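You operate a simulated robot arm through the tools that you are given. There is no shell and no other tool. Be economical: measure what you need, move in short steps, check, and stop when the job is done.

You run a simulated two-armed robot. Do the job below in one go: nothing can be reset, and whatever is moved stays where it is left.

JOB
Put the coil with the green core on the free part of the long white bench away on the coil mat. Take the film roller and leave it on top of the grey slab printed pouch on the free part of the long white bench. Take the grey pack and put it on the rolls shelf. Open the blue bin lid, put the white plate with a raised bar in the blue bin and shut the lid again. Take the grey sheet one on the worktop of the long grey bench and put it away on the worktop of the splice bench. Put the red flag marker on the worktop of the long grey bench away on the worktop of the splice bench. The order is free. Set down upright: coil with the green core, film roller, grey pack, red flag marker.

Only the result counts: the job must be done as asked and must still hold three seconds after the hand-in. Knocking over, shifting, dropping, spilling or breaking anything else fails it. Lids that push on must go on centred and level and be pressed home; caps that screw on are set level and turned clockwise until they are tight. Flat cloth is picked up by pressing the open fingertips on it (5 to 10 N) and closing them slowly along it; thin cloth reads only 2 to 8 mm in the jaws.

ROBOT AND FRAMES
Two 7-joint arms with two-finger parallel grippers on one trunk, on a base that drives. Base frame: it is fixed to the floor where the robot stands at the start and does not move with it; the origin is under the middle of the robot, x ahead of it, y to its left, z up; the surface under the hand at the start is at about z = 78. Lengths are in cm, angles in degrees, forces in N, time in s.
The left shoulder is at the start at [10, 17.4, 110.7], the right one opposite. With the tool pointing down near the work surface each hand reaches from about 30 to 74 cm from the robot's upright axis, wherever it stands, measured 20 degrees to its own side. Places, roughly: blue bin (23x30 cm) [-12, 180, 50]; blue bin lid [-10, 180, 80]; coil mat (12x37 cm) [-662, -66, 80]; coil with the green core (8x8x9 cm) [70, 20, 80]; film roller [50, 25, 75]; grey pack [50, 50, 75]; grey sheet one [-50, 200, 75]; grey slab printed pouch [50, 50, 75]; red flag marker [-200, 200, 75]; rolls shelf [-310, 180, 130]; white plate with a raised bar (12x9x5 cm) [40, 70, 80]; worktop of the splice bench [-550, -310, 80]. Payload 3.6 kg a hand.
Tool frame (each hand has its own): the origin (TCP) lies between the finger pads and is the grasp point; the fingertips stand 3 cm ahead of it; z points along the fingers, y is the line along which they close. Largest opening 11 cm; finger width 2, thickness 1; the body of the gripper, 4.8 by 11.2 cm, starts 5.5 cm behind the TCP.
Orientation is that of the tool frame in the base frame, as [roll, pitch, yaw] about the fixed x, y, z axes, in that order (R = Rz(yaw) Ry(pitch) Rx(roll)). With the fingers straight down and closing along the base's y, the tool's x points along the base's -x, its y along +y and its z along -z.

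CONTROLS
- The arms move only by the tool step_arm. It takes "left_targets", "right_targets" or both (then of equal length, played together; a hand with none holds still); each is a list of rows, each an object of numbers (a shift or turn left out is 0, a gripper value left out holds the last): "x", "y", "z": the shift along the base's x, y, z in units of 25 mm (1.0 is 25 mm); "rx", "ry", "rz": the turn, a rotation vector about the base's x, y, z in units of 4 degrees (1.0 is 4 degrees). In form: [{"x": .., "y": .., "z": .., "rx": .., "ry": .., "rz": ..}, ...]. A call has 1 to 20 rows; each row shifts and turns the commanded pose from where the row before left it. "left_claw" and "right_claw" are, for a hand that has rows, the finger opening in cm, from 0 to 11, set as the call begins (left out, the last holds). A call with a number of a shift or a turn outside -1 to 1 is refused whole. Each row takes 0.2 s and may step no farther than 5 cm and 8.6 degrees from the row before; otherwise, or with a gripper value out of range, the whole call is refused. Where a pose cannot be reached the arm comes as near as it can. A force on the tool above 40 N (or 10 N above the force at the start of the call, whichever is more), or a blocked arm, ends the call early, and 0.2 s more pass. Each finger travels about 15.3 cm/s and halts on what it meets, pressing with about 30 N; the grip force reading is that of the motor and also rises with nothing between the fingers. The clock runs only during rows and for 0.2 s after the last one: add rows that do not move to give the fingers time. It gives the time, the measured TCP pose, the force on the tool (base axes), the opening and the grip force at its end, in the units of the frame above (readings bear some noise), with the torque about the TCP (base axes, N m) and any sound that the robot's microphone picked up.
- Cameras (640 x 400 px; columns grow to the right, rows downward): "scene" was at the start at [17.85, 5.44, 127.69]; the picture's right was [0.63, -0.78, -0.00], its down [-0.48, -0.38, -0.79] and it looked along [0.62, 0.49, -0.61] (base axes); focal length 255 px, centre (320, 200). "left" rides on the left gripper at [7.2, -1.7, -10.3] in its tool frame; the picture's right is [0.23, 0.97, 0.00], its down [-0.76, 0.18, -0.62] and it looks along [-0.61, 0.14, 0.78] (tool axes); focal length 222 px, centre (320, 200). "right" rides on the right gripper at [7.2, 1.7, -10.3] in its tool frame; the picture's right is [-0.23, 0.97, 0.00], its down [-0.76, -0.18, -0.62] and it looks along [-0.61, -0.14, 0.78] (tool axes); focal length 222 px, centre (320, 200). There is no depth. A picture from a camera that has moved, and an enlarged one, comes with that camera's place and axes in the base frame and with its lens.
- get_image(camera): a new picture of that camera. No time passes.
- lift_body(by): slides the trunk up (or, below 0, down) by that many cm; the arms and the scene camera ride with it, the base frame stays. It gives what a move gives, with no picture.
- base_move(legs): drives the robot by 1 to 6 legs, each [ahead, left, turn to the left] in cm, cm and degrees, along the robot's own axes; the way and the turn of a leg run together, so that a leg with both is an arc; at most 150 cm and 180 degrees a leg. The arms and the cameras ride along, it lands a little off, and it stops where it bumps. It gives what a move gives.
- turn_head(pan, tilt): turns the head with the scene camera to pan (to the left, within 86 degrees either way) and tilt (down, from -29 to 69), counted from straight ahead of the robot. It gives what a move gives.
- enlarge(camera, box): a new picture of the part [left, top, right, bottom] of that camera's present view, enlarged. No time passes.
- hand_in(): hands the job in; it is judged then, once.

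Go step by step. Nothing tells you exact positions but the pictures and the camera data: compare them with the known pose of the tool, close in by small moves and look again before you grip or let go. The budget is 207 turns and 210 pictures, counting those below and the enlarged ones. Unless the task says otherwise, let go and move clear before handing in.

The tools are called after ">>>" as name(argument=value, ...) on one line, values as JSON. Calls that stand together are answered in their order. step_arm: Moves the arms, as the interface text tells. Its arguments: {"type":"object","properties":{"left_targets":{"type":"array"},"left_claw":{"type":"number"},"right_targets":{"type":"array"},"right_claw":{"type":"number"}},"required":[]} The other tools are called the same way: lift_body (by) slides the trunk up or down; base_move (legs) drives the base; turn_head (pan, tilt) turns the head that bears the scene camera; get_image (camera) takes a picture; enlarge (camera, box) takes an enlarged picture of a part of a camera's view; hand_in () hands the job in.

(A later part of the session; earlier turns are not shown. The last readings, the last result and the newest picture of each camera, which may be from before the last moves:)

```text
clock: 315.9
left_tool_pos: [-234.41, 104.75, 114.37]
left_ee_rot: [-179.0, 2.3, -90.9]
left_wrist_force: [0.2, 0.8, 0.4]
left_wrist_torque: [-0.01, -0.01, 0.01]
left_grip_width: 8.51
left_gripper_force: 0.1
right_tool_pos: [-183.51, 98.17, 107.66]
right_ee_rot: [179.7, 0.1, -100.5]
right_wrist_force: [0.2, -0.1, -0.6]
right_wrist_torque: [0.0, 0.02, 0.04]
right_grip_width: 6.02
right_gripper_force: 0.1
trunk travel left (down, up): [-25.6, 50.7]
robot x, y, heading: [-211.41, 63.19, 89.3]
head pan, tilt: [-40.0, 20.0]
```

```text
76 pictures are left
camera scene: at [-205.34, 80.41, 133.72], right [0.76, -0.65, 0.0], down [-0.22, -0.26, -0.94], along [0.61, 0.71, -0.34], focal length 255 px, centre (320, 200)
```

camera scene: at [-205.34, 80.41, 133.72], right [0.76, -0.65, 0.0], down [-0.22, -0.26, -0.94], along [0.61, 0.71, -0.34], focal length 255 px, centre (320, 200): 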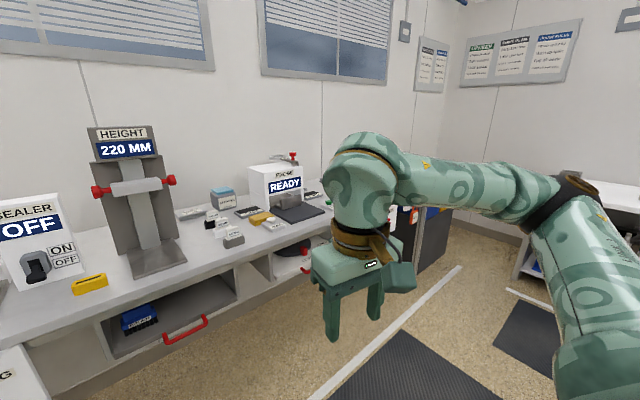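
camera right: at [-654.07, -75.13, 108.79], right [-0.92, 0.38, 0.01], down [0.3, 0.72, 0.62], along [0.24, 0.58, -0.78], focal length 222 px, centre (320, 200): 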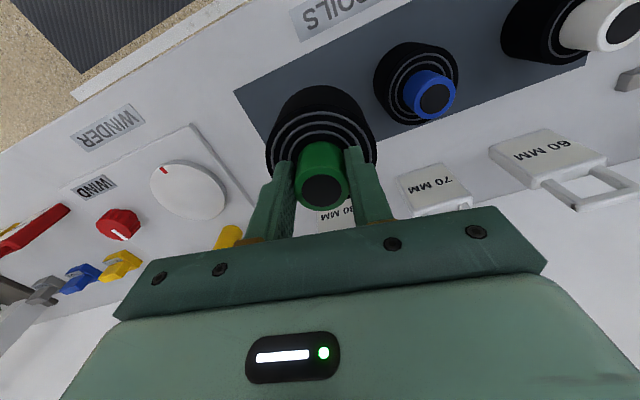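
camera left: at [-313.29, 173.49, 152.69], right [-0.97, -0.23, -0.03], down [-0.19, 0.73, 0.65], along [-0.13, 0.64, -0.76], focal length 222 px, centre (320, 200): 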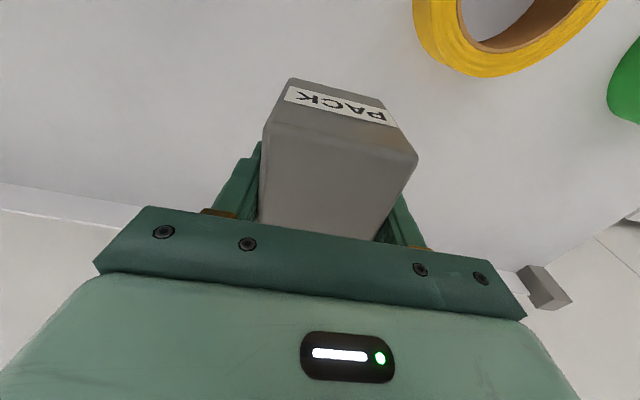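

>>> turn_head(pan=-15, tilt=25)

>>> enlarge(camera="scene", box=[170, 90, 400, 230])

>>> enlarge(camera="scene", box=[320, 110, 520, 220])

```text
clock: 316.8
left_tool_pos: [-234.37, 104.64, 114.3]
left_ee_rot: [-179.0, 2.3, -90.9]
left_wrist_force: [0.4, 0.3, -0.7]
left_wrist_torque: [0.01, 0.0, -0.01]
left_grip_width: 8.48
left_gripper_force: 0.0
right_tool_pos: [-183.63, 98.27, 107.64]
right_ee_rot: [179.8, 0.1, -100.5]
right_wrist_force: [0.5, -0.3, 0.4]
right_wrist_torque: [-0.01, 0.02, 0.0]
right_grip_width: 5.99
right_gripper_force: 0.0
trunk travel left (down, up): [-25.6, 50.7]
robot x, y, heading: [-211.11, 63.33, 89.0]
head pan, tilt: [-15.0, 25.0]
```

```text
2.78 times, centred on (285, 160) of scene
camera zoom: at [-208.9, 82.22, 132.92], right [0.96, -0.27, 0.0], down [-0.12, -0.41, -0.91], along [0.25, 0.87, -0.42], focal length 710 px, centre (417, 311)
```

zoom: 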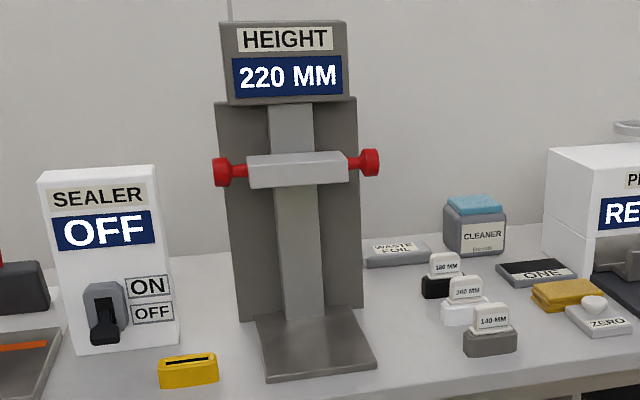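

```text
3.20 times, centred on (420, 165) of scene
camera zoom: at [-208.9, 82.22, 132.92], right [0.96, -0.27, 0.0], down [-0.12, -0.41, -0.91], along [0.25, 0.87, -0.42], focal length 816 px, centre (0, 312)
```

zoom: 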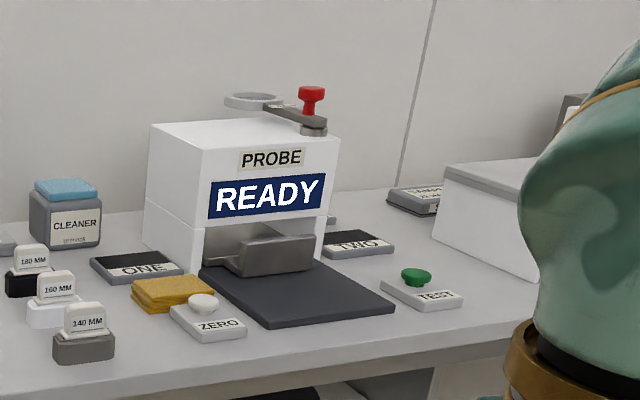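

>>> turn_head(pan=10, tilt=25)

>>> enlarge(camera="scene", box=[220, 100, 460, 250])

>>> base_move(legs=[[0, -70, 0]])

>>> turn_head(pan=30, tilt=25)

>>> get_image(camera="scene")

```text
clock: 317.6
left_tool_pos: [-234.26, 104.57, 114.34]
left_ee_rot: [-179.0, 2.3, -90.9]
left_wrist_force: [0.1, -0.3, -0.1]
left_wrist_torque: [0.0, 0.01, 0.03]
left_grip_width: 8.47
left_gripper_force: 0.1
right_tool_pos: [-183.51, 98.17, 107.49]
right_ee_rot: [179.8, 0.2, -100.5]
right_wrist_force: [0.4, -0.4, 0.3]
right_wrist_torque: [-0.05, -0.01, -0.03]
right_grip_width: 5.98
right_gripper_force: 0.1
trunk travel left (down, up): [-25.6, 50.7]
robot x, y, heading: [-211.14, 63.77, 89.4]
head pan, tilt: [10.0, 25.0]
```

```text
2.67 times, centred on (340, 175) of scene
camera zoom: at [-212.88, 82.46, 132.91], right [0.99, 0.16, 0.0], down [0.07, -0.42, -0.91], along [-0.14, 0.89, -0.42], focal length 680 px, centre (267, 267)
```

zoom: 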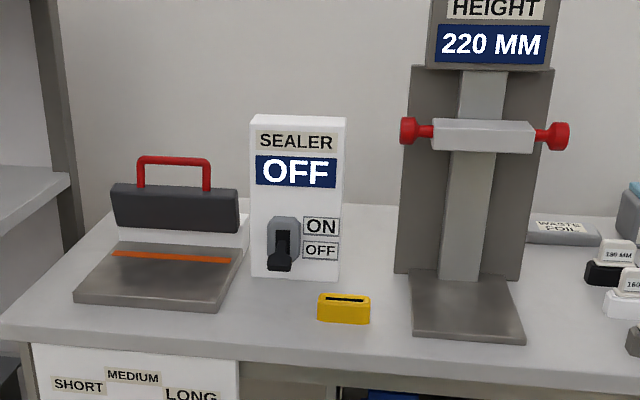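

```text
clock: 321.5
left_tool_pos: [-164.55, 103.65, 114.29]
left_ee_rot: [-179.0, 2.2, -90.9]
left_wrist_force: [-0.3, 0.0, -0.7]
left_wrist_torque: [0.01, 0.02, 0.03]
left_grip_width: 8.48
left_gripper_force: 0.1
right_tool_pos: [-113.78, 97.14, 107.51]
right_ee_rot: [179.7, 0.2, -100.4]
right_wrist_force: [0.3, -0.1, -0.4]
right_wrist_torque: [0.0, 0.02, -0.01]
right_grip_width: 6.01
right_gripper_force: 0.0
trunk travel left (down, up): [-25.6, 50.7]
robot x, y, heading: [-141.52, 62.37, 89.0]
head pan, tilt: [10.0, 25.0]
```

```text
clock: 322.3
left_tool_pos: [-164.57, 103.62, 114.35]
left_ee_rot: [-178.9, 2.3, -90.9]
left_wrist_force: [-0.7, -0.2, -1.1]
left_wrist_torque: [0.01, 0.02, -0.03]
left_grip_width: 8.48
left_gripper_force: 0.1
right_tool_pos: [-113.85, 97.16, 107.6]
right_ee_rot: [179.8, 0.2, -100.4]
right_wrist_force: [-0.3, -0.1, 0.1]
right_wrist_torque: [0.0, -0.01, -0.02]
right_grip_width: 6.03
right_gripper_force: 0.1
trunk travel left (down, up): [-25.6, 50.7]
robot x, y, heading: [-141.59, 62.47, 89.2]
head pan, tilt: [30.0, 25.0]
```

```text
72 pictures are left
camera scene: at [-146.16, 80.4, 132.91], right [0.87, 0.49, 0.0], down [0.21, -0.37, -0.91], along [-0.44, 0.79, -0.42], focal length 255 px, centre (320, 200)
```

scene: 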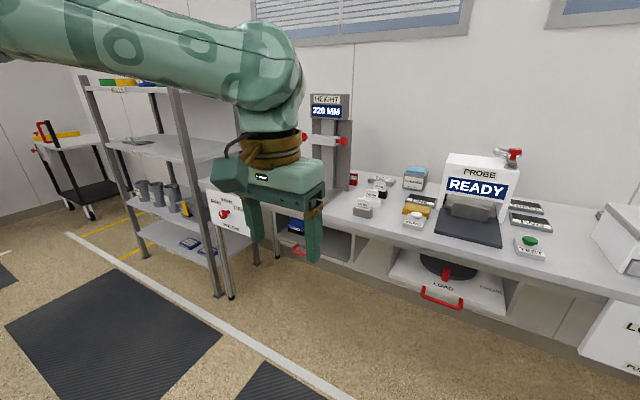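

>>> enlarge(camera="scene", box=[320, 150, 440, 230])

>>> enlarge(camera="scene", box=[400, 140, 560, 260])

>>> turn_head(pan=-35, tilt=25)

>>> get_image(camera="scene")

```text
5.00 times, centred on (380, 190) of scene
camera zoom: at [-146.16, 80.4, 132.91], right [0.87, 0.49, 0.0], down [0.21, -0.37, -0.91], along [-0.44, 0.79, -0.42], focal length 1276 px, centre (20, 250)
```

zoom: 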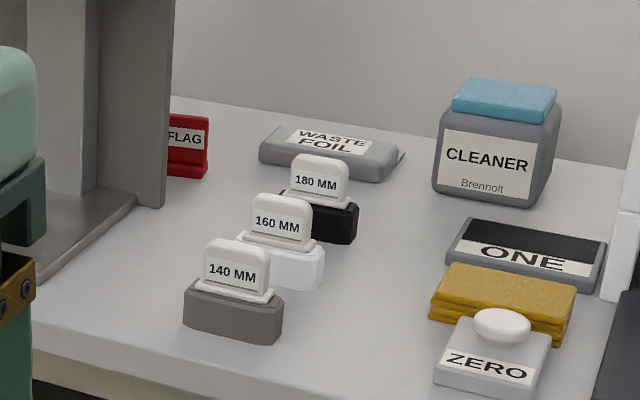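

```text
3.33 times, centred on (480, 200) of scene
camera zoom: at [-146.16, 80.4, 132.91], right [0.87, 0.49, 0.0], down [0.21, -0.37, -0.91], along [-0.44, 0.79, -0.42], focal length 850 px, centre (-213, 200)
```

zoom: 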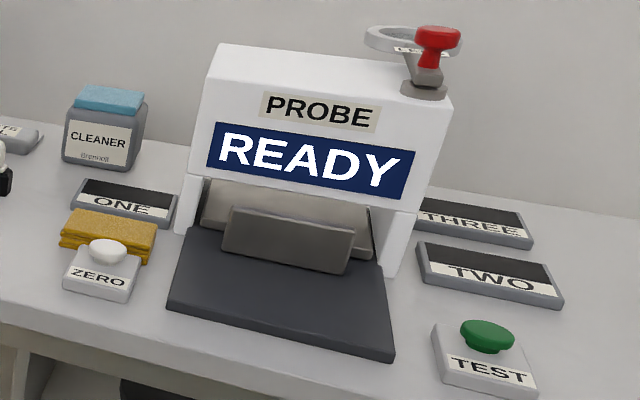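

```text
clock: 323.7
left_tool_pos: [-164.57, 103.63, 114.36]
left_ee_rot: [-178.9, 2.3, -91.0]
left_wrist_force: [0.7, -0.1, 0.2]
left_wrist_torque: [-0.02, 0.01, -0.01]
left_grip_width: 8.5
left_gripper_force: 0.0
right_tool_pos: [-113.77, 97.19, 107.63]
right_ee_rot: [179.8, 0.2, -100.5]
right_wrist_force: [0.5, -0.9, -0.2]
right_wrist_torque: [0.01, -0.01, 0.04]
right_grip_width: 6.03
right_gripper_force: 0.1
trunk travel left (down, up): [-25.6, 50.7]
robot x, y, heading: [-141.32, 62.77, 89.2]
head pan, tilt: [-35.0, 25.0]
```

```text
69 pictures are left
camera scene: at [-136.29, 79.83, 132.91], right [0.81, -0.58, 0.0], down [-0.25, -0.34, -0.91], along [0.53, 0.74, -0.42], focal length 255 px, centre (320, 200)
```

scene: 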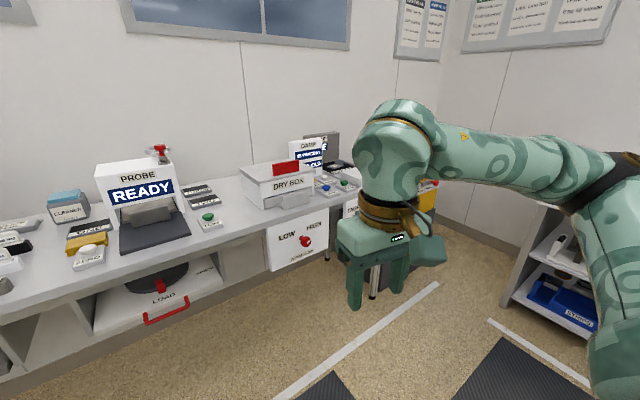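

The red FLAG marker stands behind the height gauge at about (−197, 212). Now I look for the grey sheet at the right end, near the PICK UP tray.

>>> base_move(legs=[[15, -70, 1]])

>>> turn_head(pan=0, tilt=35)

>>> get_image(camera="scene")

>>> enlarge(camera="scene", box=[250, 90, 490, 230])

```text
clock: 327.6
left_tool_pos: [-95.26, 117.71, 114.34]
left_ee_rot: [-179.1, 2.3, -90.0]
left_wrist_force: [-0.3, 0.1, -0.4]
left_wrist_torque: [-0.04, 0.03, 0.0]
left_grip_width: 8.5
left_gripper_force: 0.0
right_tool_pos: [-44.38, 112.01, 107.65]
right_ee_rot: [179.7, 0.2, -99.7]
right_wrist_force: [0.1, -0.2, 0.3]
right_wrist_torque: [0.02, 0.0, -0.01]
right_grip_width: 6.0
right_gripper_force: 0.1
trunk travel left (down, up): [-25.6, 50.7]
robot x, y, heading: [-71.49, 76.92, 90.0]
head pan, tilt: [-35.0, 25.0]
```

```text
clock: 328.6
left_tool_pos: [-95.26, 117.82, 114.31]
left_ee_rot: [-178.9, 2.4, -90.2]
left_wrist_force: [0.4, -0.1, -0.3]
left_wrist_torque: [-0.01, 0.04, -0.01]
left_grip_width: 8.51
left_gripper_force: 0.0
right_tool_pos: [-44.29, 112.03, 107.6]
right_ee_rot: [179.9, 0.1, -99.8]
right_wrist_force: [-0.8, -0.1, 0.0]
right_wrist_torque: [-0.01, -0.01, -0.02]
right_grip_width: 5.98
right_gripper_force: 0.2
trunk travel left (down, up): [-25.6, 50.7]
robot x, y, heading: [-71.39, 77.14, 89.8]
head pan, tilt: [0.0, 35.0]
```

```text
68 pictures are left
camera scene: at [-71.86, 95.57, 131.34], right [1.0, 0.0, 0.0], down [0.0, -0.57, -0.82], along [0.0, 0.82, -0.57], focal length 255 px, centre (320, 200)
```

scene: 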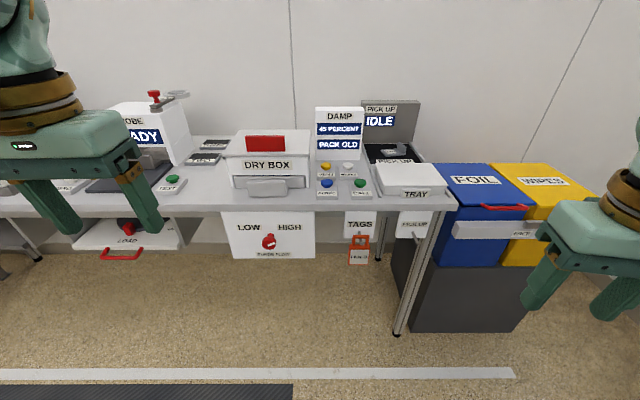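

```text
2.67 times, centred on (370, 160) of scene
camera zoom: at [-71.86, 95.57, 131.34], right [1.0, 0.0, 0.0], down [0.0, -0.57, -0.82], along [0.0, 0.82, -0.57], focal length 680 px, centre (187, 307)
```

zoom: 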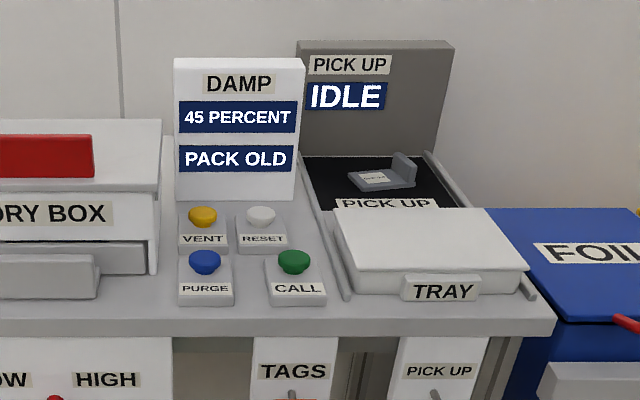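

>>> base_move(legs=[[28, -10, 0]])

>>> turn_head(pan=-25, tilt=40)

>>> get_image(camera="scene")

>>> enlarge(camera="scene", box=[260, 60, 400, 160])

```text
clock: 330.6
left_tool_pos: [-85.32, 145.85, 114.26]
left_ee_rot: [-179.1, 2.2, -90.0]
left_wrist_force: [1.0, -0.1, -0.1]
left_wrist_torque: [0.0, 0.02, -0.02]
left_grip_width: 8.49
left_gripper_force: 0.1
right_tool_pos: [-34.37, 140.14, 107.58]
right_ee_rot: [179.7, 0.1, -99.8]
right_wrist_force: [0.2, -0.2, -0.1]
right_wrist_torque: [-0.03, -0.03, 0.0]
right_grip_width: 5.99
right_gripper_force: 0.0
trunk travel left (down, up): [-25.6, 50.7]
robot x, y, heading: [-61.7, 105.05, 89.9]
head pan, tilt: [0.0, 35.0]
```

```text
clock: 331.5
left_tool_pos: [-85.26, 145.82, 114.35]
left_ee_rot: [-179.0, 2.2, -90.0]
left_wrist_force: [-0.6, 0.1, 0.0]
left_wrist_torque: [-0.01, -0.02, 0.0]
left_grip_width: 8.52
left_gripper_force: 0.0
right_tool_pos: [-34.43, 140.09, 107.6]
right_ee_rot: [179.8, 0.2, -99.6]
right_wrist_force: [-0.2, -0.4, -0.4]
right_wrist_torque: [0.0, 0.0, -0.02]
right_grip_width: 5.99
right_gripper_force: 0.2
trunk travel left (down, up): [-25.6, 50.7]
robot x, y, heading: [-61.3, 104.98, 89.9]
head pan, tilt: [-25.0, 40.0]
```

```text
66 pictures are left
camera scene: at [-58.31, 122.61, 130.58], right [0.91, -0.42, 0.0], down [-0.27, -0.58, -0.77], along [0.32, 0.69, -0.64], focal length 255 px, centre (320, 200)
```

scene: 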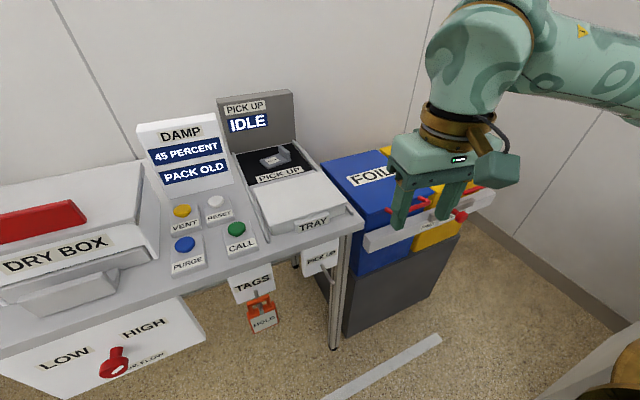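

```text
4.00 times, centred on (330, 110) of scene
camera zoom: at [-58.31, 122.61, 130.58], right [0.91, -0.42, 0.0], down [-0.27, -0.58, -0.77], along [0.32, 0.69, -0.64], focal length 1021 px, centre (280, 560)
```

zoom: 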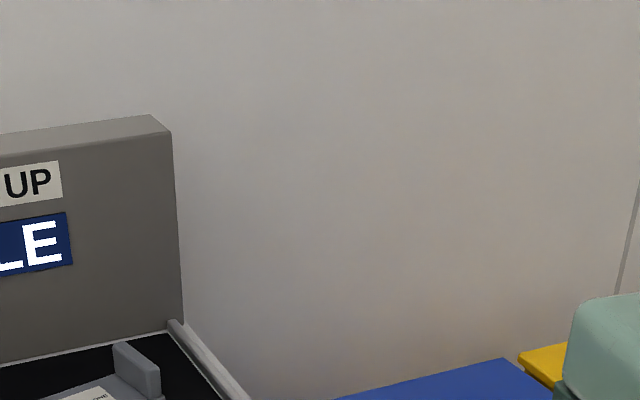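

>>> enlarge(camera="scene", box=[230, 130, 320, 190])

```text
6.67 times, centred on (275, 160) of scene
camera zoom: at [-58.31, 122.61, 130.58], right [0.91, -0.42, 0.0], down [-0.27, -0.58, -0.77], along [0.32, 0.69, -0.64], focal length 1701 px, centre (620, 467)
```

zoom: 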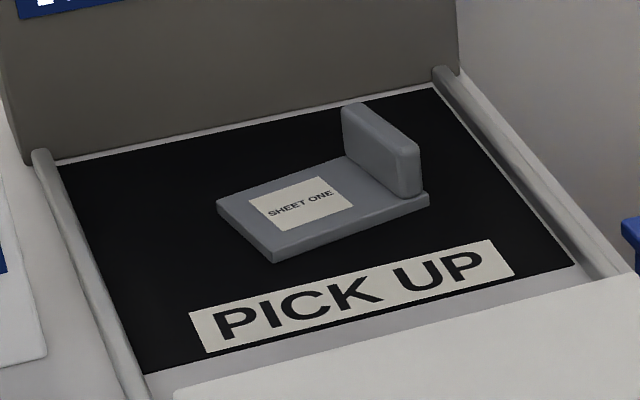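

The grey SHEET ONE is a rigid plate with a tab in the PICK UP bay; the tab is at about (−34.8, 206.5), turned about 20°, top z≈84. I take it with the right hand: drive in and reach over it.

>>> step_arm(left_targets=[{"z": 1}, {"z": 1}, {"z": 1}, {}, {}, {}, {}, {}], right_targets=[{"z": 0.8, "rz": 0.93}, {"z": 0.8, "rz": 0.93}, {"rz": 0.93}, {"rz": 0.93}, {"rz": 0.93}, {"rz": 0.93}, {"rz": 0.93}, {"rz": 0.93}], right_claw=6)

>>> base_move(legs=[[31, -4, 0]])

>>> step_arm(right_targets=[{"y": 0.9}, {"y": 0.9}, {"y": 0.9}, {"y": 0.9}, {"y": 0.9}, {"y": 0.9}, {"y": 0.9}, {"y": 0.9}, {"y": 0.9}, {"y": 0.9}, {"y": 0.9}, {"y": 0.9}, {"y": 0.9}, {}])

>>> get_image(camera="right")

>>> get_image(camera="scene")

```text
clock: 333.3
left_tool_pos: [-85.77, 145.92, 116.76]
left_ee_rot: [-179.0, 2.2, -90.4]
left_wrist_force: [0.4, -0.8, -0.3]
left_wrist_torque: [0.05, 0.02, 0.02]
left_grip_width: 8.5
left_gripper_force: 0.1
left hand out of reach, approached as far as the arm can: row 1, 2, 3
right_tool_pos: [-35.76, 139.62, 110.89]
right_ee_rot: [-179.9, 0.1, -70.8]
right_wrist_force: [-0.8, -0.1, -0.8]
right_wrist_torque: [0.02, 0.01, 0.0]
right_grip_width: 6.01
right_gripper_force: 0.1
right hand out of reach, approached as far as the arm can: row 7, 8
trunk travel left (down, up): [-25.6, 50.7]
robot x, y, heading: [-61.37, 105.24, 90.0]
head pan, tilt: [-25.0, 40.0]
```

```text
clock: 335.4
left_tool_pos: [-82.0, 177.18, 116.55]
left_ee_rot: [-179.0, 2.3, -90.0]
left_wrist_force: [0.4, 0.3, 0.2]
left_wrist_torque: [-0.05, 0.0, -0.02]
left_grip_width: 8.49
left_gripper_force: 0.1
right_tool_pos: [-32.04, 171.38, 110.81]
right_ee_rot: [-179.8, 0.1, -70.3]
right_wrist_force: [1.0, 0.2, 0.4]
right_wrist_torque: [-0.01, 0.03, -0.02]
right_grip_width: 6.02
right_gripper_force: 0.2
trunk travel left (down, up): [-25.6, 50.7]
robot x, y, heading: [-57.81, 136.26, 90.3]
head pan, tilt: [-25.0, 40.0]
```

```text
clock: 338.4
left_tool_pos: [-82.09, 177.17, 116.69]
left_ee_rot: [-179.0, 2.2, -90.1]
left_wrist_force: [0.2, 0.1, 0.2]
left_wrist_torque: [0.02, 0.01, 0.02]
left_grip_width: 8.47
left_gripper_force: 0.0
right_tool_pos: [-32.38, 172.72, 110.44]
right_ee_rot: [-179.7, 0.3, -70.6]
right_wrist_force: [0.2, -0.2, 0.9]
right_wrist_torque: [0.02, 0.02, 0.01]
right_grip_width: 6.02
right_gripper_force: 0.0
right hand out of reach, approached as far as the arm can: row 1, 2, 3, 4, 5, 6, 7, 8, 9, 10, 11, 12, 13
trunk travel left (down, up): [-25.6, 50.7]
robot x, y, heading: [-57.72, 136.1, 90.3]
head pan, tilt: [-25.0, 40.0]
```

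```text
63 pictures are left
camera right: at [-31.71, 165.4, 120.76], right [-0.99, -0.11, 0.0], down [-0.09, 0.77, 0.63], along [-0.07, 0.62, -0.78], focal length 222 px, centre (320, 200)
```

right: 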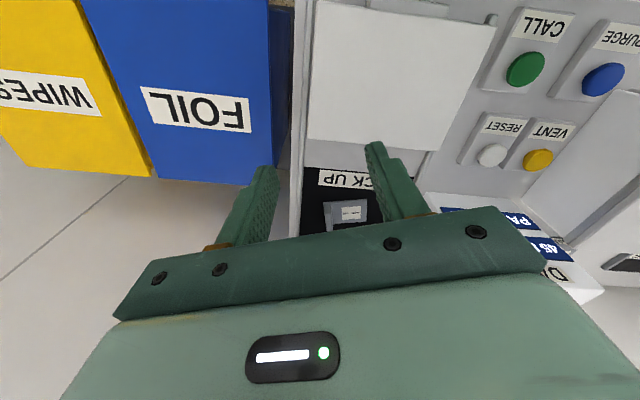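

```text
62 pictures are left
camera scene: at [-54.53, 153.95, 130.58], right [0.91, -0.42, 0.0], down [-0.27, -0.58, -0.77], along [0.32, 0.7, -0.64], focal length 255 px, centre (320, 200)
```

scene: 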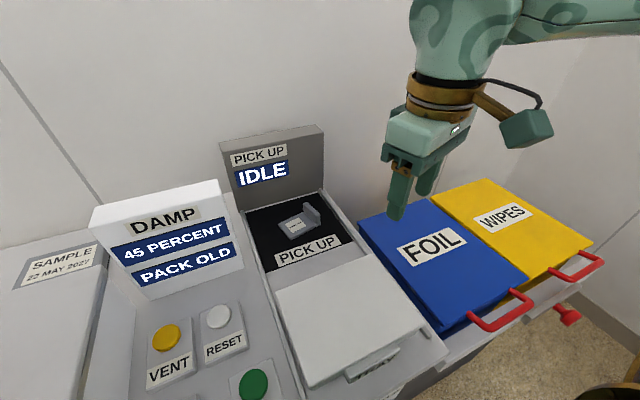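

The right wrist is at its turning limit. I turn the base 15° left and shift right so that the hand keeps a neutral wrist.

>>> base_move(legs=[[0, -10, 0], [0, 0, 16]])

>>> step_arm(right_targets=[{"rz": -1}, {"rz": -1}, {"rz": -1}, {"rz": -1}, {"y": 0.9, "x": -0.1}, {"y": 0.9, "x": -0.1}, {"y": 0.9, "x": -0.1}, {"y": 0.9, "x": -0.1}, {"y": 0.9}, {"y": 0.9}, {"y": 0.9}, {"y": 0.9}, {}])

>>> get_image(camera="right")

```text
clock: 340.5
left_tool_pos: [-82.76, 168.56, 116.64]
left_ee_rot: [-179.1, 2.2, -73.6]
left_wrist_force: [-0.3, 0.4, 0.2]
left_wrist_torque: [0.01, 0.0, 0.0]
left_grip_width: 8.51
left_gripper_force: 0.0
right_tool_pos: [-33.72, 178.46, 110.47]
right_ee_rot: [-179.9, 0.3, -54.3]
right_wrist_force: [-0.3, -0.7, 0.2]
right_wrist_torque: [0.01, 0.04, -0.02]
right_grip_width: 6.0
right_gripper_force: 0.1
trunk travel left (down, up): [-25.6, 50.7]
robot x, y, heading: [-47.5, 136.83, 106.6]
head pan, tilt: [-25.0, 40.0]
```

```text
clock: 343.3
left_tool_pos: [-82.59, 168.68, 116.64]
left_ee_rot: [-179.0, 2.2, -73.6]
left_wrist_force: [-1.1, -0.1, -0.9]
left_wrist_torque: [0.02, 0.01, 0.02]
left_grip_width: 8.49
left_gripper_force: 0.0
right_tool_pos: [-34.07, 190.8, 109.64]
right_ee_rot: [-179.8, 0.6, -70.8]
right_wrist_force: [-0.1, -0.5, -0.1]
right_wrist_torque: [-0.01, 0.0, 0.0]
right_grip_width: 6.01
right_gripper_force: 0.1
right hand out of reach, approached as far as the arm can: row 10, 11, 12
trunk travel left (down, up): [-25.6, 50.7]
robot x, y, heading: [-47.45, 136.35, 106.7]
head pan, tilt: [-25.0, 40.0]
```

```text
61 pictures are left
camera right: at [-33.39, 183.37, 119.92], right [-0.99, -0.11, 0.0], down [-0.08, 0.77, 0.63], along [-0.07, 0.63, -0.78], focal length 222 px, centre (320, 200)
```

right: 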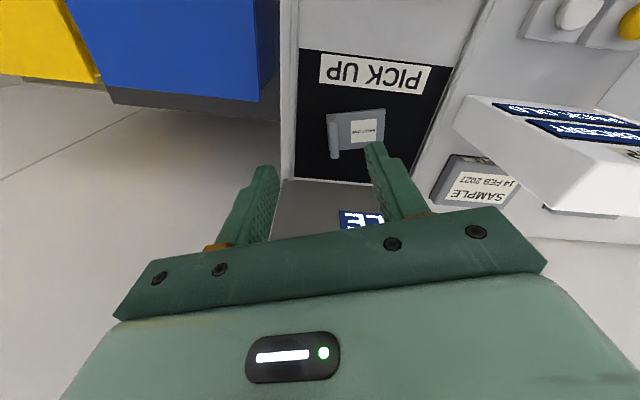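

Triangulated: the tab's centre is at about (−37, 196), top z≈89. I move above it and descend.

>>> step_arm(right_targets=[{"z": -0.9, "x": -0.3}, {"z": -0.9, "x": -0.3, "y": 0.3}, {"z": -0.9, "x": -0.3, "y": 0.6}, {"z": -0.9, "x": -0.26, "y": 0.6}, {"z": -0.9, "y": 0.58}, {"z": -0.7}, {}])

>>> get_image(camera="right")

>>> get_image(camera="scene")

```text
clock: 344.9
left_tool_pos: [-82.65, 168.75, 116.53]
left_ee_rot: [-179.0, 2.2, -73.6]
left_wrist_force: [-0.2, 0.5, 0.0]
left_wrist_torque: [0.01, 0.02, -0.04]
left_grip_width: 8.5
left_gripper_force: 0.1
right_tool_pos: [-36.79, 196.05, 96.86]
right_ee_rot: [-179.8, 0.3, -70.3]
right_wrist_force: [-0.6, -0.2, 0.0]
right_wrist_torque: [-0.01, 0.01, 0.01]
right_grip_width: 5.99
right_gripper_force: 0.1
trunk travel left (down, up): [-25.6, 50.7]
robot x, y, heading: [-47.88, 136.24, 106.5]
head pan, tilt: [-25.0, 40.0]
```

```text
60 pictures are left
camera right: at [-36.13, 188.67, 107.14], right [-0.99, -0.11, 0.0], down [-0.09, 0.77, 0.63], along [-0.07, 0.62, -0.78], focal length 222 px, centre (320, 200)
```

right: 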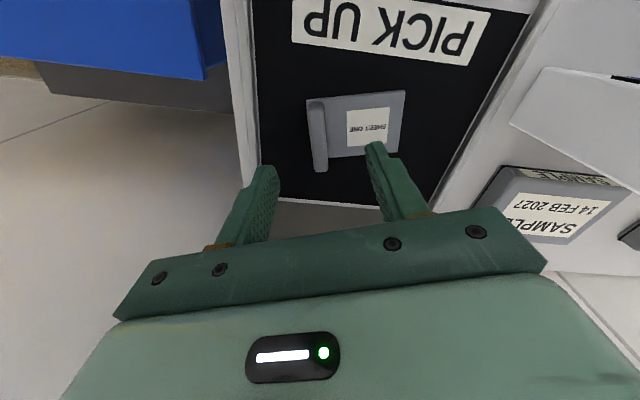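

```text
59 pictures are left
camera scene: at [-49.67, 154.3, 130.58], right [0.99, -0.14, 0.0], down [-0.09, -0.64, -0.77], along [0.11, 0.76, -0.64], focal length 255 px, centre (320, 200)
```

scene: 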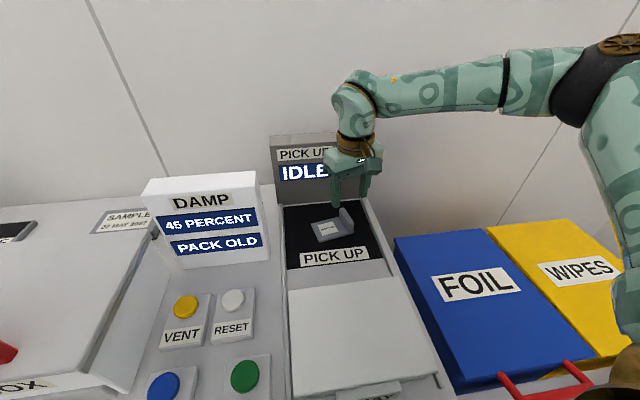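

>>> step_arm(right_targets=[{"z": -0.9}, {"z": -0.9}, {"z": -0.5}, {"z": -0.4}, {"z": -0.3}, {}])

>>> get_image(camera="right")

>>> enlarge(camera="scene", box=[260, 130, 420, 280])

```text
clock: 346.3
left_tool_pos: [-82.8, 168.77, 116.67]
left_ee_rot: [-179.0, 2.2, -73.5]
left_wrist_force: [0.2, 0.5, 0.0]
left_wrist_torque: [-0.01, 0.03, 0.03]
left_grip_width: 8.49
left_gripper_force: 0.1
right_tool_pos: [-36.98, 195.99, 89.39]
right_ee_rot: [-179.8, 0.3, -70.3]
right_wrist_force: [0.4, -0.2, 0.3]
right_wrist_torque: [0.0, 0.01, 0.0]
right_grip_width: 5.99
right_gripper_force: 0.0
trunk travel left (down, up): [-25.6, 50.7]
robot x, y, heading: [-47.71, 136.1, 106.8]
head pan, tilt: [-25.0, 40.0]
```

```text
58 pictures are left
camera right: at [-36.24, 188.6, 99.64], right [-0.99, -0.11, 0.0], down [-0.09, 0.77, 0.63], along [-0.07, 0.62, -0.78], focal length 222 px, centre (320, 200)
```

right: 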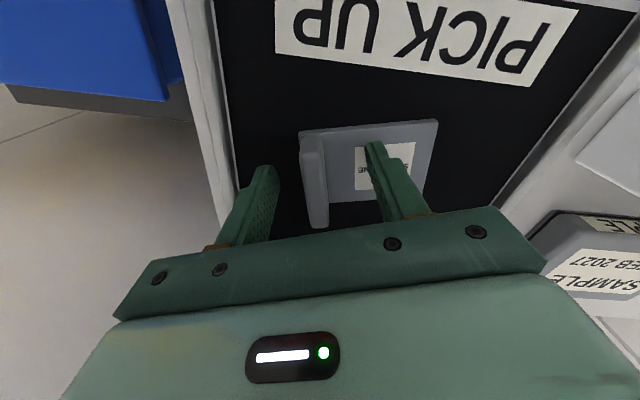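

```text
2.67 times, centred on (340, 205) of scene
camera zoom: at [-49.66, 154.3, 130.58], right [0.99, -0.14, 0.0], down [-0.09, -0.64, -0.77], along [0.11, 0.76, -0.64], focal length 680 px, centre (267, 187)
```

zoom: 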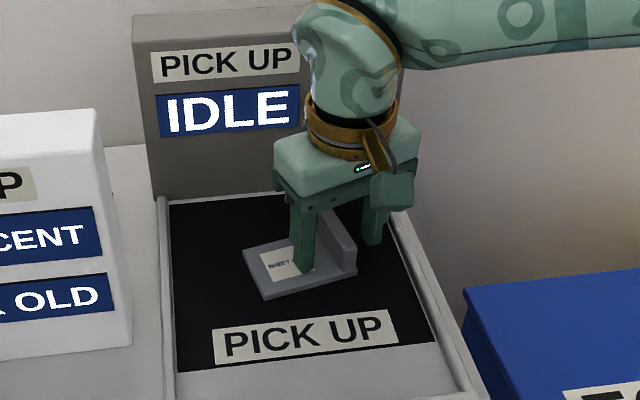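

>>> step_arm(right_targets=[{"y": 0.5, "x": 0.1}, {"z": -0.5}, {"z": -0.4}, {"z": -0.3}, {}])

>>> get_image(camera="right")

>>> enlarge(camera="scene", box=[290, 180, 390, 260])

```text
clock: 347.0
left_tool_pos: [-82.66, 168.62, 116.68]
left_ee_rot: [-179.0, 2.2, -73.7]
left_wrist_force: [0.3, -0.2, -0.5]
left_wrist_torque: [-0.03, 0.03, -0.04]
left_grip_width: 8.5
left_gripper_force: 0.0
right_tool_pos: [-37.02, 197.5, 88.76]
right_ee_rot: [179.8, 1.3, -70.4]
right_wrist_force: [3.2, -7.1, 27.8]
right_wrist_torque: [-0.73, 0.7, 0.17]
right_grip_width: 6.0
right_gripper_force: 0.1
trunk travel left (down, up): [-25.6, 50.7]
robot x, y, heading: [-47.55, 136.44, 106.7]
head pan, tilt: [-25.0, 40.0]
stopped in row 3 (right hand): the force on the tool passed its limit at 50 N (the readings are from after the stop); the commanded pose is now the measured one
```

```text
56 pictures are left
camera right: at [-36.16, 189.97, 98.91], right [-0.99, -0.11, 0.01], down [-0.08, 0.76, 0.64], along [-0.08, 0.63, -0.77], focal length 222 px, centre (320, 200)
```

right: 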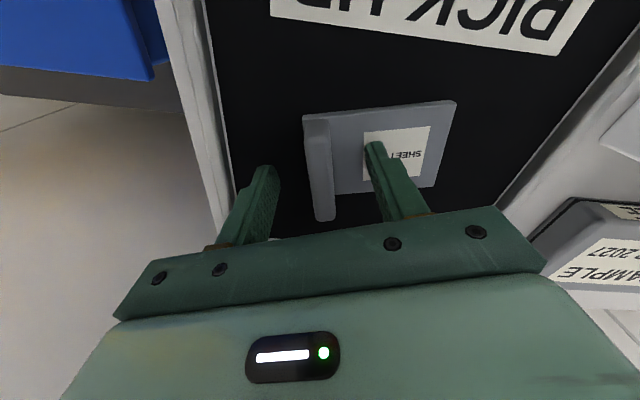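

```text
5.00 times, centred on (340, 220) of scene
camera zoom: at [-49.63, 154.12, 130.64], right [0.99, -0.14, 0.0], down [-0.09, -0.64, -0.77], along [0.11, 0.76, -0.64], focal length 1276 px, centre (220, 100)
```

zoom: 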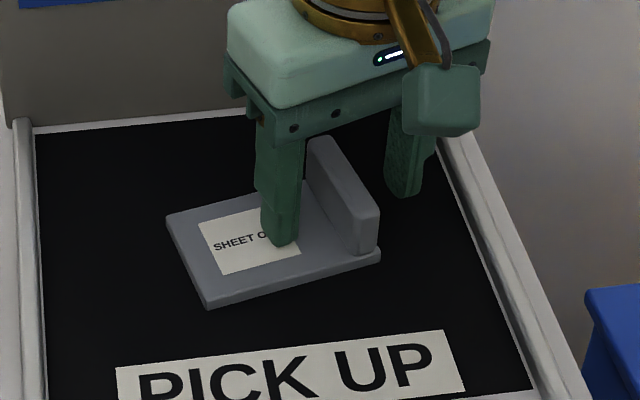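

>>> step_arm(right_targets=[{"z": 0.16}, {}])

>>> step_arm(right_targets=[{}, {}, {}, {}], right_claw=0)

>>> step_arm(right_targets=[{"z": 0.4}, {"z": 0.8}, {"z": 0.8}, {}])

>>> get_image(camera="scene")

```text
clock: 347.6
left_tool_pos: [-82.61, 168.67, 116.56]
left_ee_rot: [-178.9, 2.4, -73.6]
left_wrist_force: [1.1, -0.3, -0.5]
left_wrist_torque: [0.0, 0.02, 0.0]
left_grip_width: 8.52
left_gripper_force: 0.0
right_tool_pos: [-36.78, 197.56, 88.71]
right_ee_rot: [179.9, 1.0, -70.4]
right_wrist_force: [-2.7, 1.2, 12.4]
right_wrist_torque: [-0.27, 0.48, -0.06]
right_grip_width: 6.1
right_gripper_force: 0.9
trunk travel left (down, up): [-25.6, 50.7]
robot x, y, heading: [-48.05, 136.4, 106.9]
head pan, tilt: [-25.0, 40.0]
```

```text
clock: 348.6
left_tool_pos: [-82.56, 168.53, 116.68]
left_ee_rot: [-178.9, 2.3, -73.7]
left_wrist_force: [-0.5, 0.0, 0.4]
left_wrist_torque: [-0.02, 0.0, 0.02]
left_grip_width: 8.52
left_gripper_force: 0.1
right_tool_pos: [-36.8, 197.42, 88.8]
right_ee_rot: [-180.0, 1.1, -70.6]
right_wrist_force: [2.9, 2.3, 17.8]
right_wrist_torque: [-0.42, -0.13, 0.05]
right_grip_width: 1.34
right_gripper_force: 30.0
trunk travel left (down, up): [-25.6, 50.7]
robot x, y, heading: [-47.77, 135.83, 106.6]
head pan, tilt: [-25.0, 40.0]
```

```text
clock: 349.6
left_tool_pos: [-82.68, 168.65, 116.73]
left_ee_rot: [-178.9, 2.2, -73.7]
left_wrist_force: [0.0, 0.6, 0.2]
left_wrist_torque: [0.0, 0.01, -0.02]
left_grip_width: 8.52
left_gripper_force: 0.1
right_tool_pos: [-36.78, 197.53, 93.65]
right_ee_rot: [180.0, 0.9, -70.4]
right_wrist_force: [0.7, 0.0, -0.7]
right_wrist_torque: [0.03, 0.0, -0.03]
right_grip_width: 1.36
right_gripper_force: 29.1
trunk travel left (down, up): [-25.6, 50.7]
robot x, y, heading: [-47.99, 136.48, 106.8]
head pan, tilt: [-25.0, 40.0]
```

```text
54 pictures are left
camera scene: at [-49.63, 154.32, 130.57], right [0.99, -0.14, 0.0], down [-0.09, -0.64, -0.77], along [0.11, 0.76, -0.64], focal length 255 px, centre (320, 200)
```

scene: 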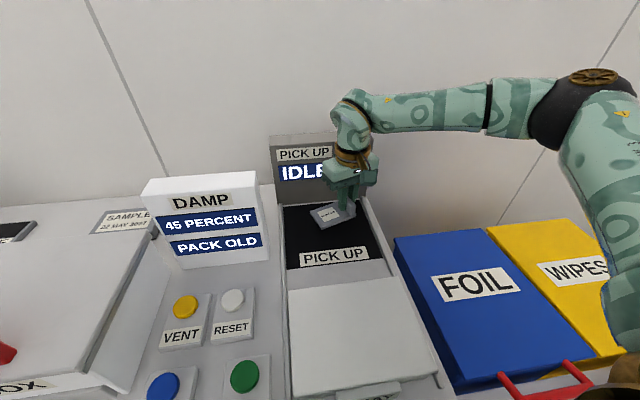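

The sheet is held. I lift it high, pull back, and go for the red flag marker.

>>> step_arm(right_targets=[{"z": 0.9}, {"z": 0.9}, {"z": 0.9}, {"z": 0.9}, {"z": 0.9}, {"z": 0.9}, {"z": 0.5}, {"y": -0.9}, {"y": -0.9}, {"y": -0.9}, {"y": -0.9}, {"y": -0.9}, {"y": -0.9}, {"y": -0.9}, {"y": -0.9}, {"y": -0.9}, {}])

>>> base_move(legs=[[-45, 0, 0], [0, 0, -16.5], [0, 120, 0]])

>>> turn_head(pan=8, tilt=30)

>>> get_image(camera="scene")

```text
clock: 353.2
left_tool_pos: [-82.61, 168.78, 116.55]
left_ee_rot: [-179.1, 2.2, -73.6]
left_wrist_force: [-0.2, -0.4, -0.3]
left_wrist_torque: [-0.02, -0.01, -0.01]
left_grip_width: 8.48
left_gripper_force: 0.0
right_tool_pos: [-37.11, 177.13, 101.58]
right_ee_rot: [-180.0, 1.0, -70.6]
right_wrist_force: [0.0, 0.1, -1.0]
right_wrist_torque: [0.0, 0.02, -0.03]
right_grip_width: 1.33
right_gripper_force: 29.9
right hand out of reach, approached as far as the arm can: row 4, 5, 6, 7
trunk travel left (down, up): [-25.6, 50.7]
robot x, y, heading: [-48.11, 136.21, 106.9]
head pan, tilt: [-25.0, 40.0]
```

```text
clock: 362.6
left_tool_pos: [-179.4, 135.42, 116.64]
left_ee_rot: [-179.0, 2.1, -91.1]
left_wrist_force: [-0.1, -0.2, 0.6]
left_wrist_torque: [0.03, -0.03, -0.02]
left_grip_width: 8.52
left_gripper_force: 0.0
right_tool_pos: [-133.45, 129.73, 101.56]
right_ee_rot: [-179.9, 1.0, -88.0]
right_wrist_force: [0.4, -0.5, -0.2]
right_wrist_torque: [0.01, 0.0, -0.01]
right_grip_width: 1.34
right_gripper_force: 30.0
trunk travel left (down, up): [-25.6, 50.7]
robot x, y, heading: [-155.98, 94.0, 89.7]
head pan, tilt: [-25.0, 40.0]
```

```text
clock: 363.6
left_tool_pos: [-179.49, 135.43, 116.6]
left_ee_rot: [-179.0, 2.2, -91.1]
left_wrist_force: [0.0, 0.0, 0.1]
left_wrist_torque: [-0.04, -0.02, 0.02]
left_grip_width: 8.47
left_gripper_force: 0.0
right_tool_pos: [-133.36, 129.74, 101.54]
right_ee_rot: [179.9, 0.9, -87.8]
right_wrist_force: [0.4, -0.4, -0.2]
right_wrist_torque: [0.02, 0.0, 0.0]
right_grip_width: 1.33
right_gripper_force: 30.1
trunk travel left (down, up): [-25.6, 50.7]
robot x, y, heading: [-155.61, 94.44, 89.3]
head pan, tilt: [8.0, 30.0]
```

```text
53 pictures are left
camera scene: at [-157.1, 113.03, 132.11], right [0.99, 0.13, 0.0], down [0.06, -0.5, -0.87], along [-0.11, 0.86, -0.5], focal length 255 px, centre (320, 200)
```

scene: 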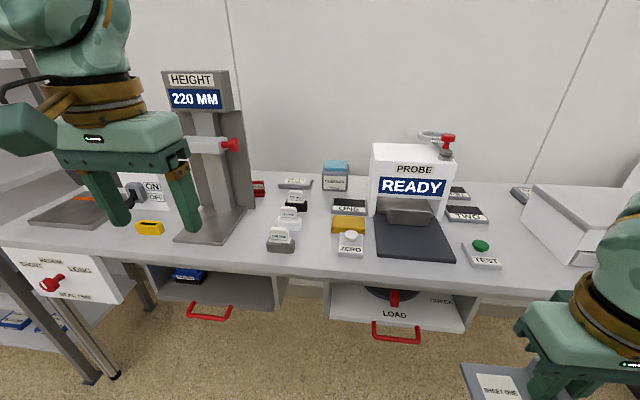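

>>> enlarge(camera="scene", box=[190, 140, 350, 260])

>>> base_move(legs=[[28, 12, 0]])

>>> turn_head(pan=15, tilt=40)

>>> get_image(camera="scene")

```text
3.33 times, centred on (270, 200) of scene
camera zoom: at [-157.1, 113.03, 132.11], right [0.99, 0.13, 0.0], down [0.06, -0.5, -0.87], along [-0.11, 0.86, -0.5], focal length 850 px, centre (487, 200)
```

zoom: 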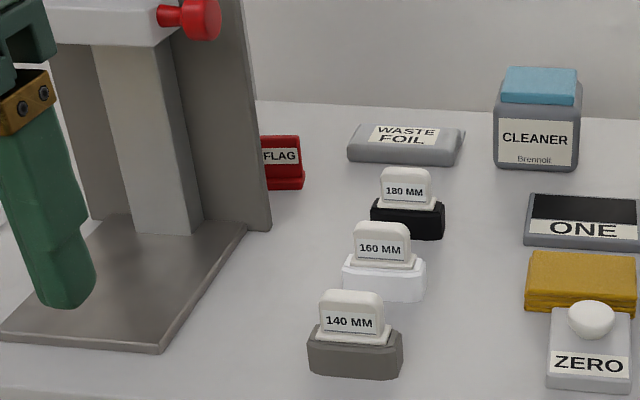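

```text
clock: 365.7
left_tool_pos: [-190.84, 163.43, 116.61]
left_ee_rot: [-179.0, 2.2, -91.2]
left_wrist_force: [-0.4, 0.1, 0.5]
left_wrist_torque: [0.01, -0.01, 0.02]
left_grip_width: 8.49
left_gripper_force: 0.0
right_tool_pos: [-144.99, 157.76, 101.56]
right_ee_rot: [-180.0, 1.0, -88.0]
right_wrist_force: [-1.2, -0.2, -0.6]
right_wrist_torque: [-0.04, 0.02, 0.01]
right_grip_width: 1.32
right_gripper_force: 29.6
trunk travel left (down, up): [-25.6, 50.7]
robot x, y, heading: [-167.21, 122.42, 89.3]
head pan, tilt: [8.0, 30.0]
```

```text
clock: 366.4
left_tool_pos: [-190.82, 163.26, 116.63]
left_ee_rot: [-179.0, 2.2, -91.1]
left_wrist_force: [0.2, -0.5, 0.4]
left_wrist_torque: [0.02, -0.02, 0.0]
left_grip_width: 8.52
left_gripper_force: 0.0
right_tool_pos: [-144.85, 157.55, 101.54]
right_ee_rot: [-179.9, 0.9, -88.0]
right_wrist_force: [-0.5, -0.2, -0.3]
right_wrist_torque: [0.01, -0.02, 0.0]
right_grip_width: 1.35
right_gripper_force: 30.6
trunk travel left (down, up): [-25.6, 50.7]
robot x, y, heading: [-167.14, 122.31, 89.3]
head pan, tilt: [15.0, 40.0]
```

```text
51 pictures are left
camera scene: at [-169.47, 140.16, 130.59], right [0.97, 0.25, 0.0], down [0.16, -0.62, -0.77], along [-0.19, 0.74, -0.64], focal length 255 px, centre (320, 200)
```

scene: 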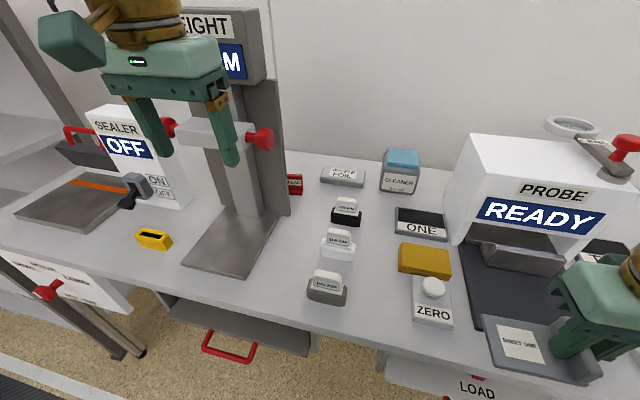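

>>> enlarge(camera="scene", box=[240, 140, 350, 220])

```text
5.00 times, centred on (295, 180) of scene
camera zoom: at [-169.47, 140.16, 130.59], right [0.97, 0.25, 0.0], down [0.16, -0.62, -0.77], along [-0.19, 0.74, -0.64], focal length 1276 px, centre (445, 300)
```

zoom: 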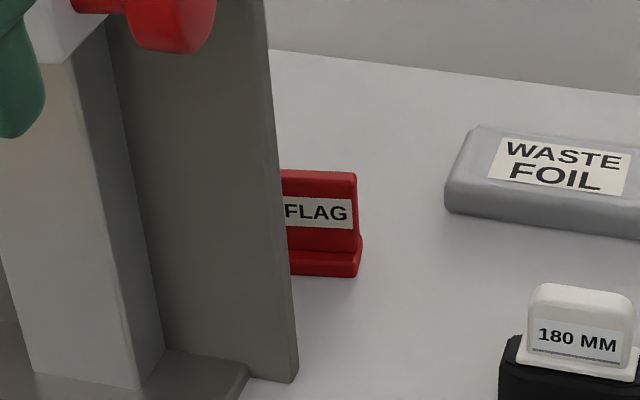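

The flag's upright is about 5 cm wide, centre (−191.5, 197), top z≈89.7, behind the gauge's plate. I turn the left hand so that it closes along y and its camera points to the open right side.

>>> step_arm(left_targets=[{"x": 0.8, "rz": 1}, {"x": 0.8, "rz": 1}, {"x": 0.8, "rz": 1}, {"x": 0.8, "rz": 1}, {"x": 0.8, "rz": 1}, {"x": 0.8, "rz": 1}, {"rz": 1}, {"rz": 1}, {"rz": 1}, {"rz": 1}, {"rz": 1}, {"rz": 1}, {"rz": 1}, {"rz": 1}, {"rz": 1}, {"rz": 1}, {"rz": 1}, {"rz": 1}, {"rz": 1}, {"rz": 1}], left_claw=6)

>>> step_arm(left_targets=[{"rz": 1}, {"rz": 1}, {"rz": 0.8}, {}])

>>> base_move(legs=[[10.5, 3, 0]])

>>> get_image(camera="scene")

>>> get_image(camera="left")

```text
clock: 370.6
left_tool_pos: [-182.15, 163.0, 115.57]
left_ee_rot: [-178.8, 2.1, -11.1]
left_wrist_force: [-0.3, -0.2, 0.0]
left_wrist_torque: [0.0, -0.02, 0.02]
left_grip_width: 5.98
left_gripper_force: 0.0
left hand out of reach, approached as far as the arm can: row 15, 16, 17, 18, 19, 20
right_tool_pos: [-144.84, 157.81, 101.59]
right_ee_rot: [-180.0, 1.0, -87.9]
right_wrist_force: [-0.6, 0.2, -1.0]
right_wrist_torque: [0.02, -0.05, 0.0]
right_grip_width: 1.33
right_gripper_force: 29.4
trunk travel left (down, up): [-25.6, 50.7]
robot x, y, heading: [-167.19, 122.11, 89.5]
head pan, tilt: [15.0, 40.0]
```

```text
clock: 371.6
left_tool_pos: [-185.17, 163.13, 114.15]
left_ee_rot: [-179.0, 2.2, 0.1]
left_wrist_force: [-0.6, -0.4, -0.5]
left_wrist_torque: [-0.04, -0.01, 0.01]
left_grip_width: 6.01
left_gripper_force: 0.0
left hand out of reach, approached as far as the arm can: row 1, 2, 3
right_tool_pos: [-144.8, 157.68, 101.56]
right_ee_rot: [180.0, 1.0, -87.9]
right_wrist_force: [0.0, -0.2, -0.8]
right_wrist_torque: [-0.01, 0.01, -0.01]
right_grip_width: 1.34
right_gripper_force: 29.8
trunk travel left (down, up): [-25.6, 50.7]
robot x, y, heading: [-167.56, 121.91, 89.3]
head pan, tilt: [15.0, 40.0]
```

```text
clock: 372.9
left_tool_pos: [-187.52, 171.85, 113.89]
left_ee_rot: [179.9, 1.6, -0.4]
left_wrist_force: [0.7, -20.7, -1.9]
left_wrist_torque: [-0.65, -0.08, -0.05]
left_grip_width: 5.01
left_gripper_force: 0.1
right_tool_pos: [-147.52, 167.24, 101.64]
right_ee_rot: [-180.0, 1.1, -87.9]
right_wrist_force: [-0.7, 0.2, -0.3]
right_wrist_torque: [-0.03, -0.01, 0.0]
right_grip_width: 1.33
right_gripper_force: 29.8
trunk travel left (down, up): [-25.6, 50.7]
robot x, y, heading: [-170.04, 131.5, 89.7]
head pan, tilt: [15.0, 40.0]
stopped in leg 1: the force on the tool passed its limit at 44 N (the readings are from after the stop); the commanded pose is now the measured one
```

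```text
49 pictures are left
camera scene: at [-172.17, 149.7, 130.63], right [0.97, 0.25, 0.0], down [0.16, -0.62, -0.77], along [-0.19, 0.74, -0.64], focal length 255 px, centre (320, 200)
```

scene: 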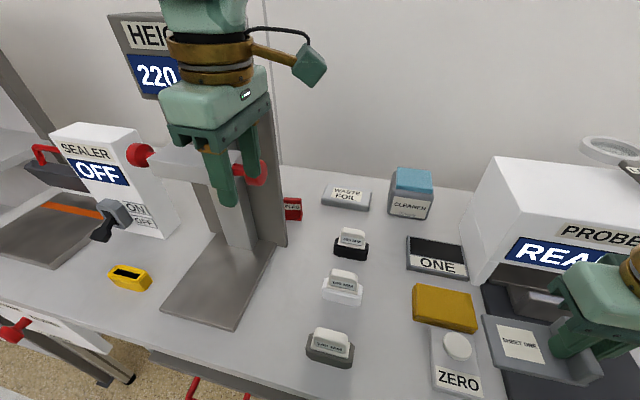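

```text
48 pictures are left
camera left: at [-179.98, 173.52, 124.18], right [0.22, -0.98, 0.0], down [-0.74, -0.17, 0.65], along [-0.63, -0.14, -0.76], focal length 222 px, centre (320, 200)
```

left: 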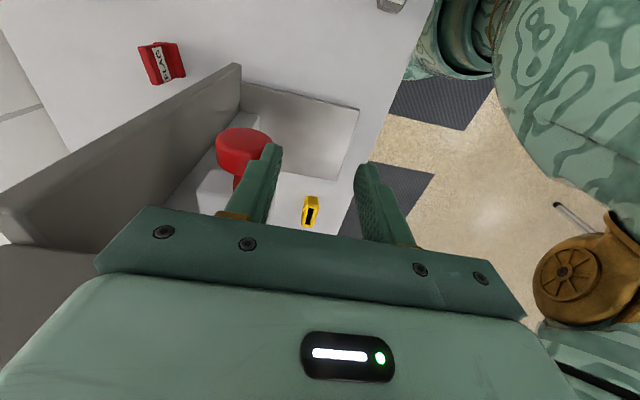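

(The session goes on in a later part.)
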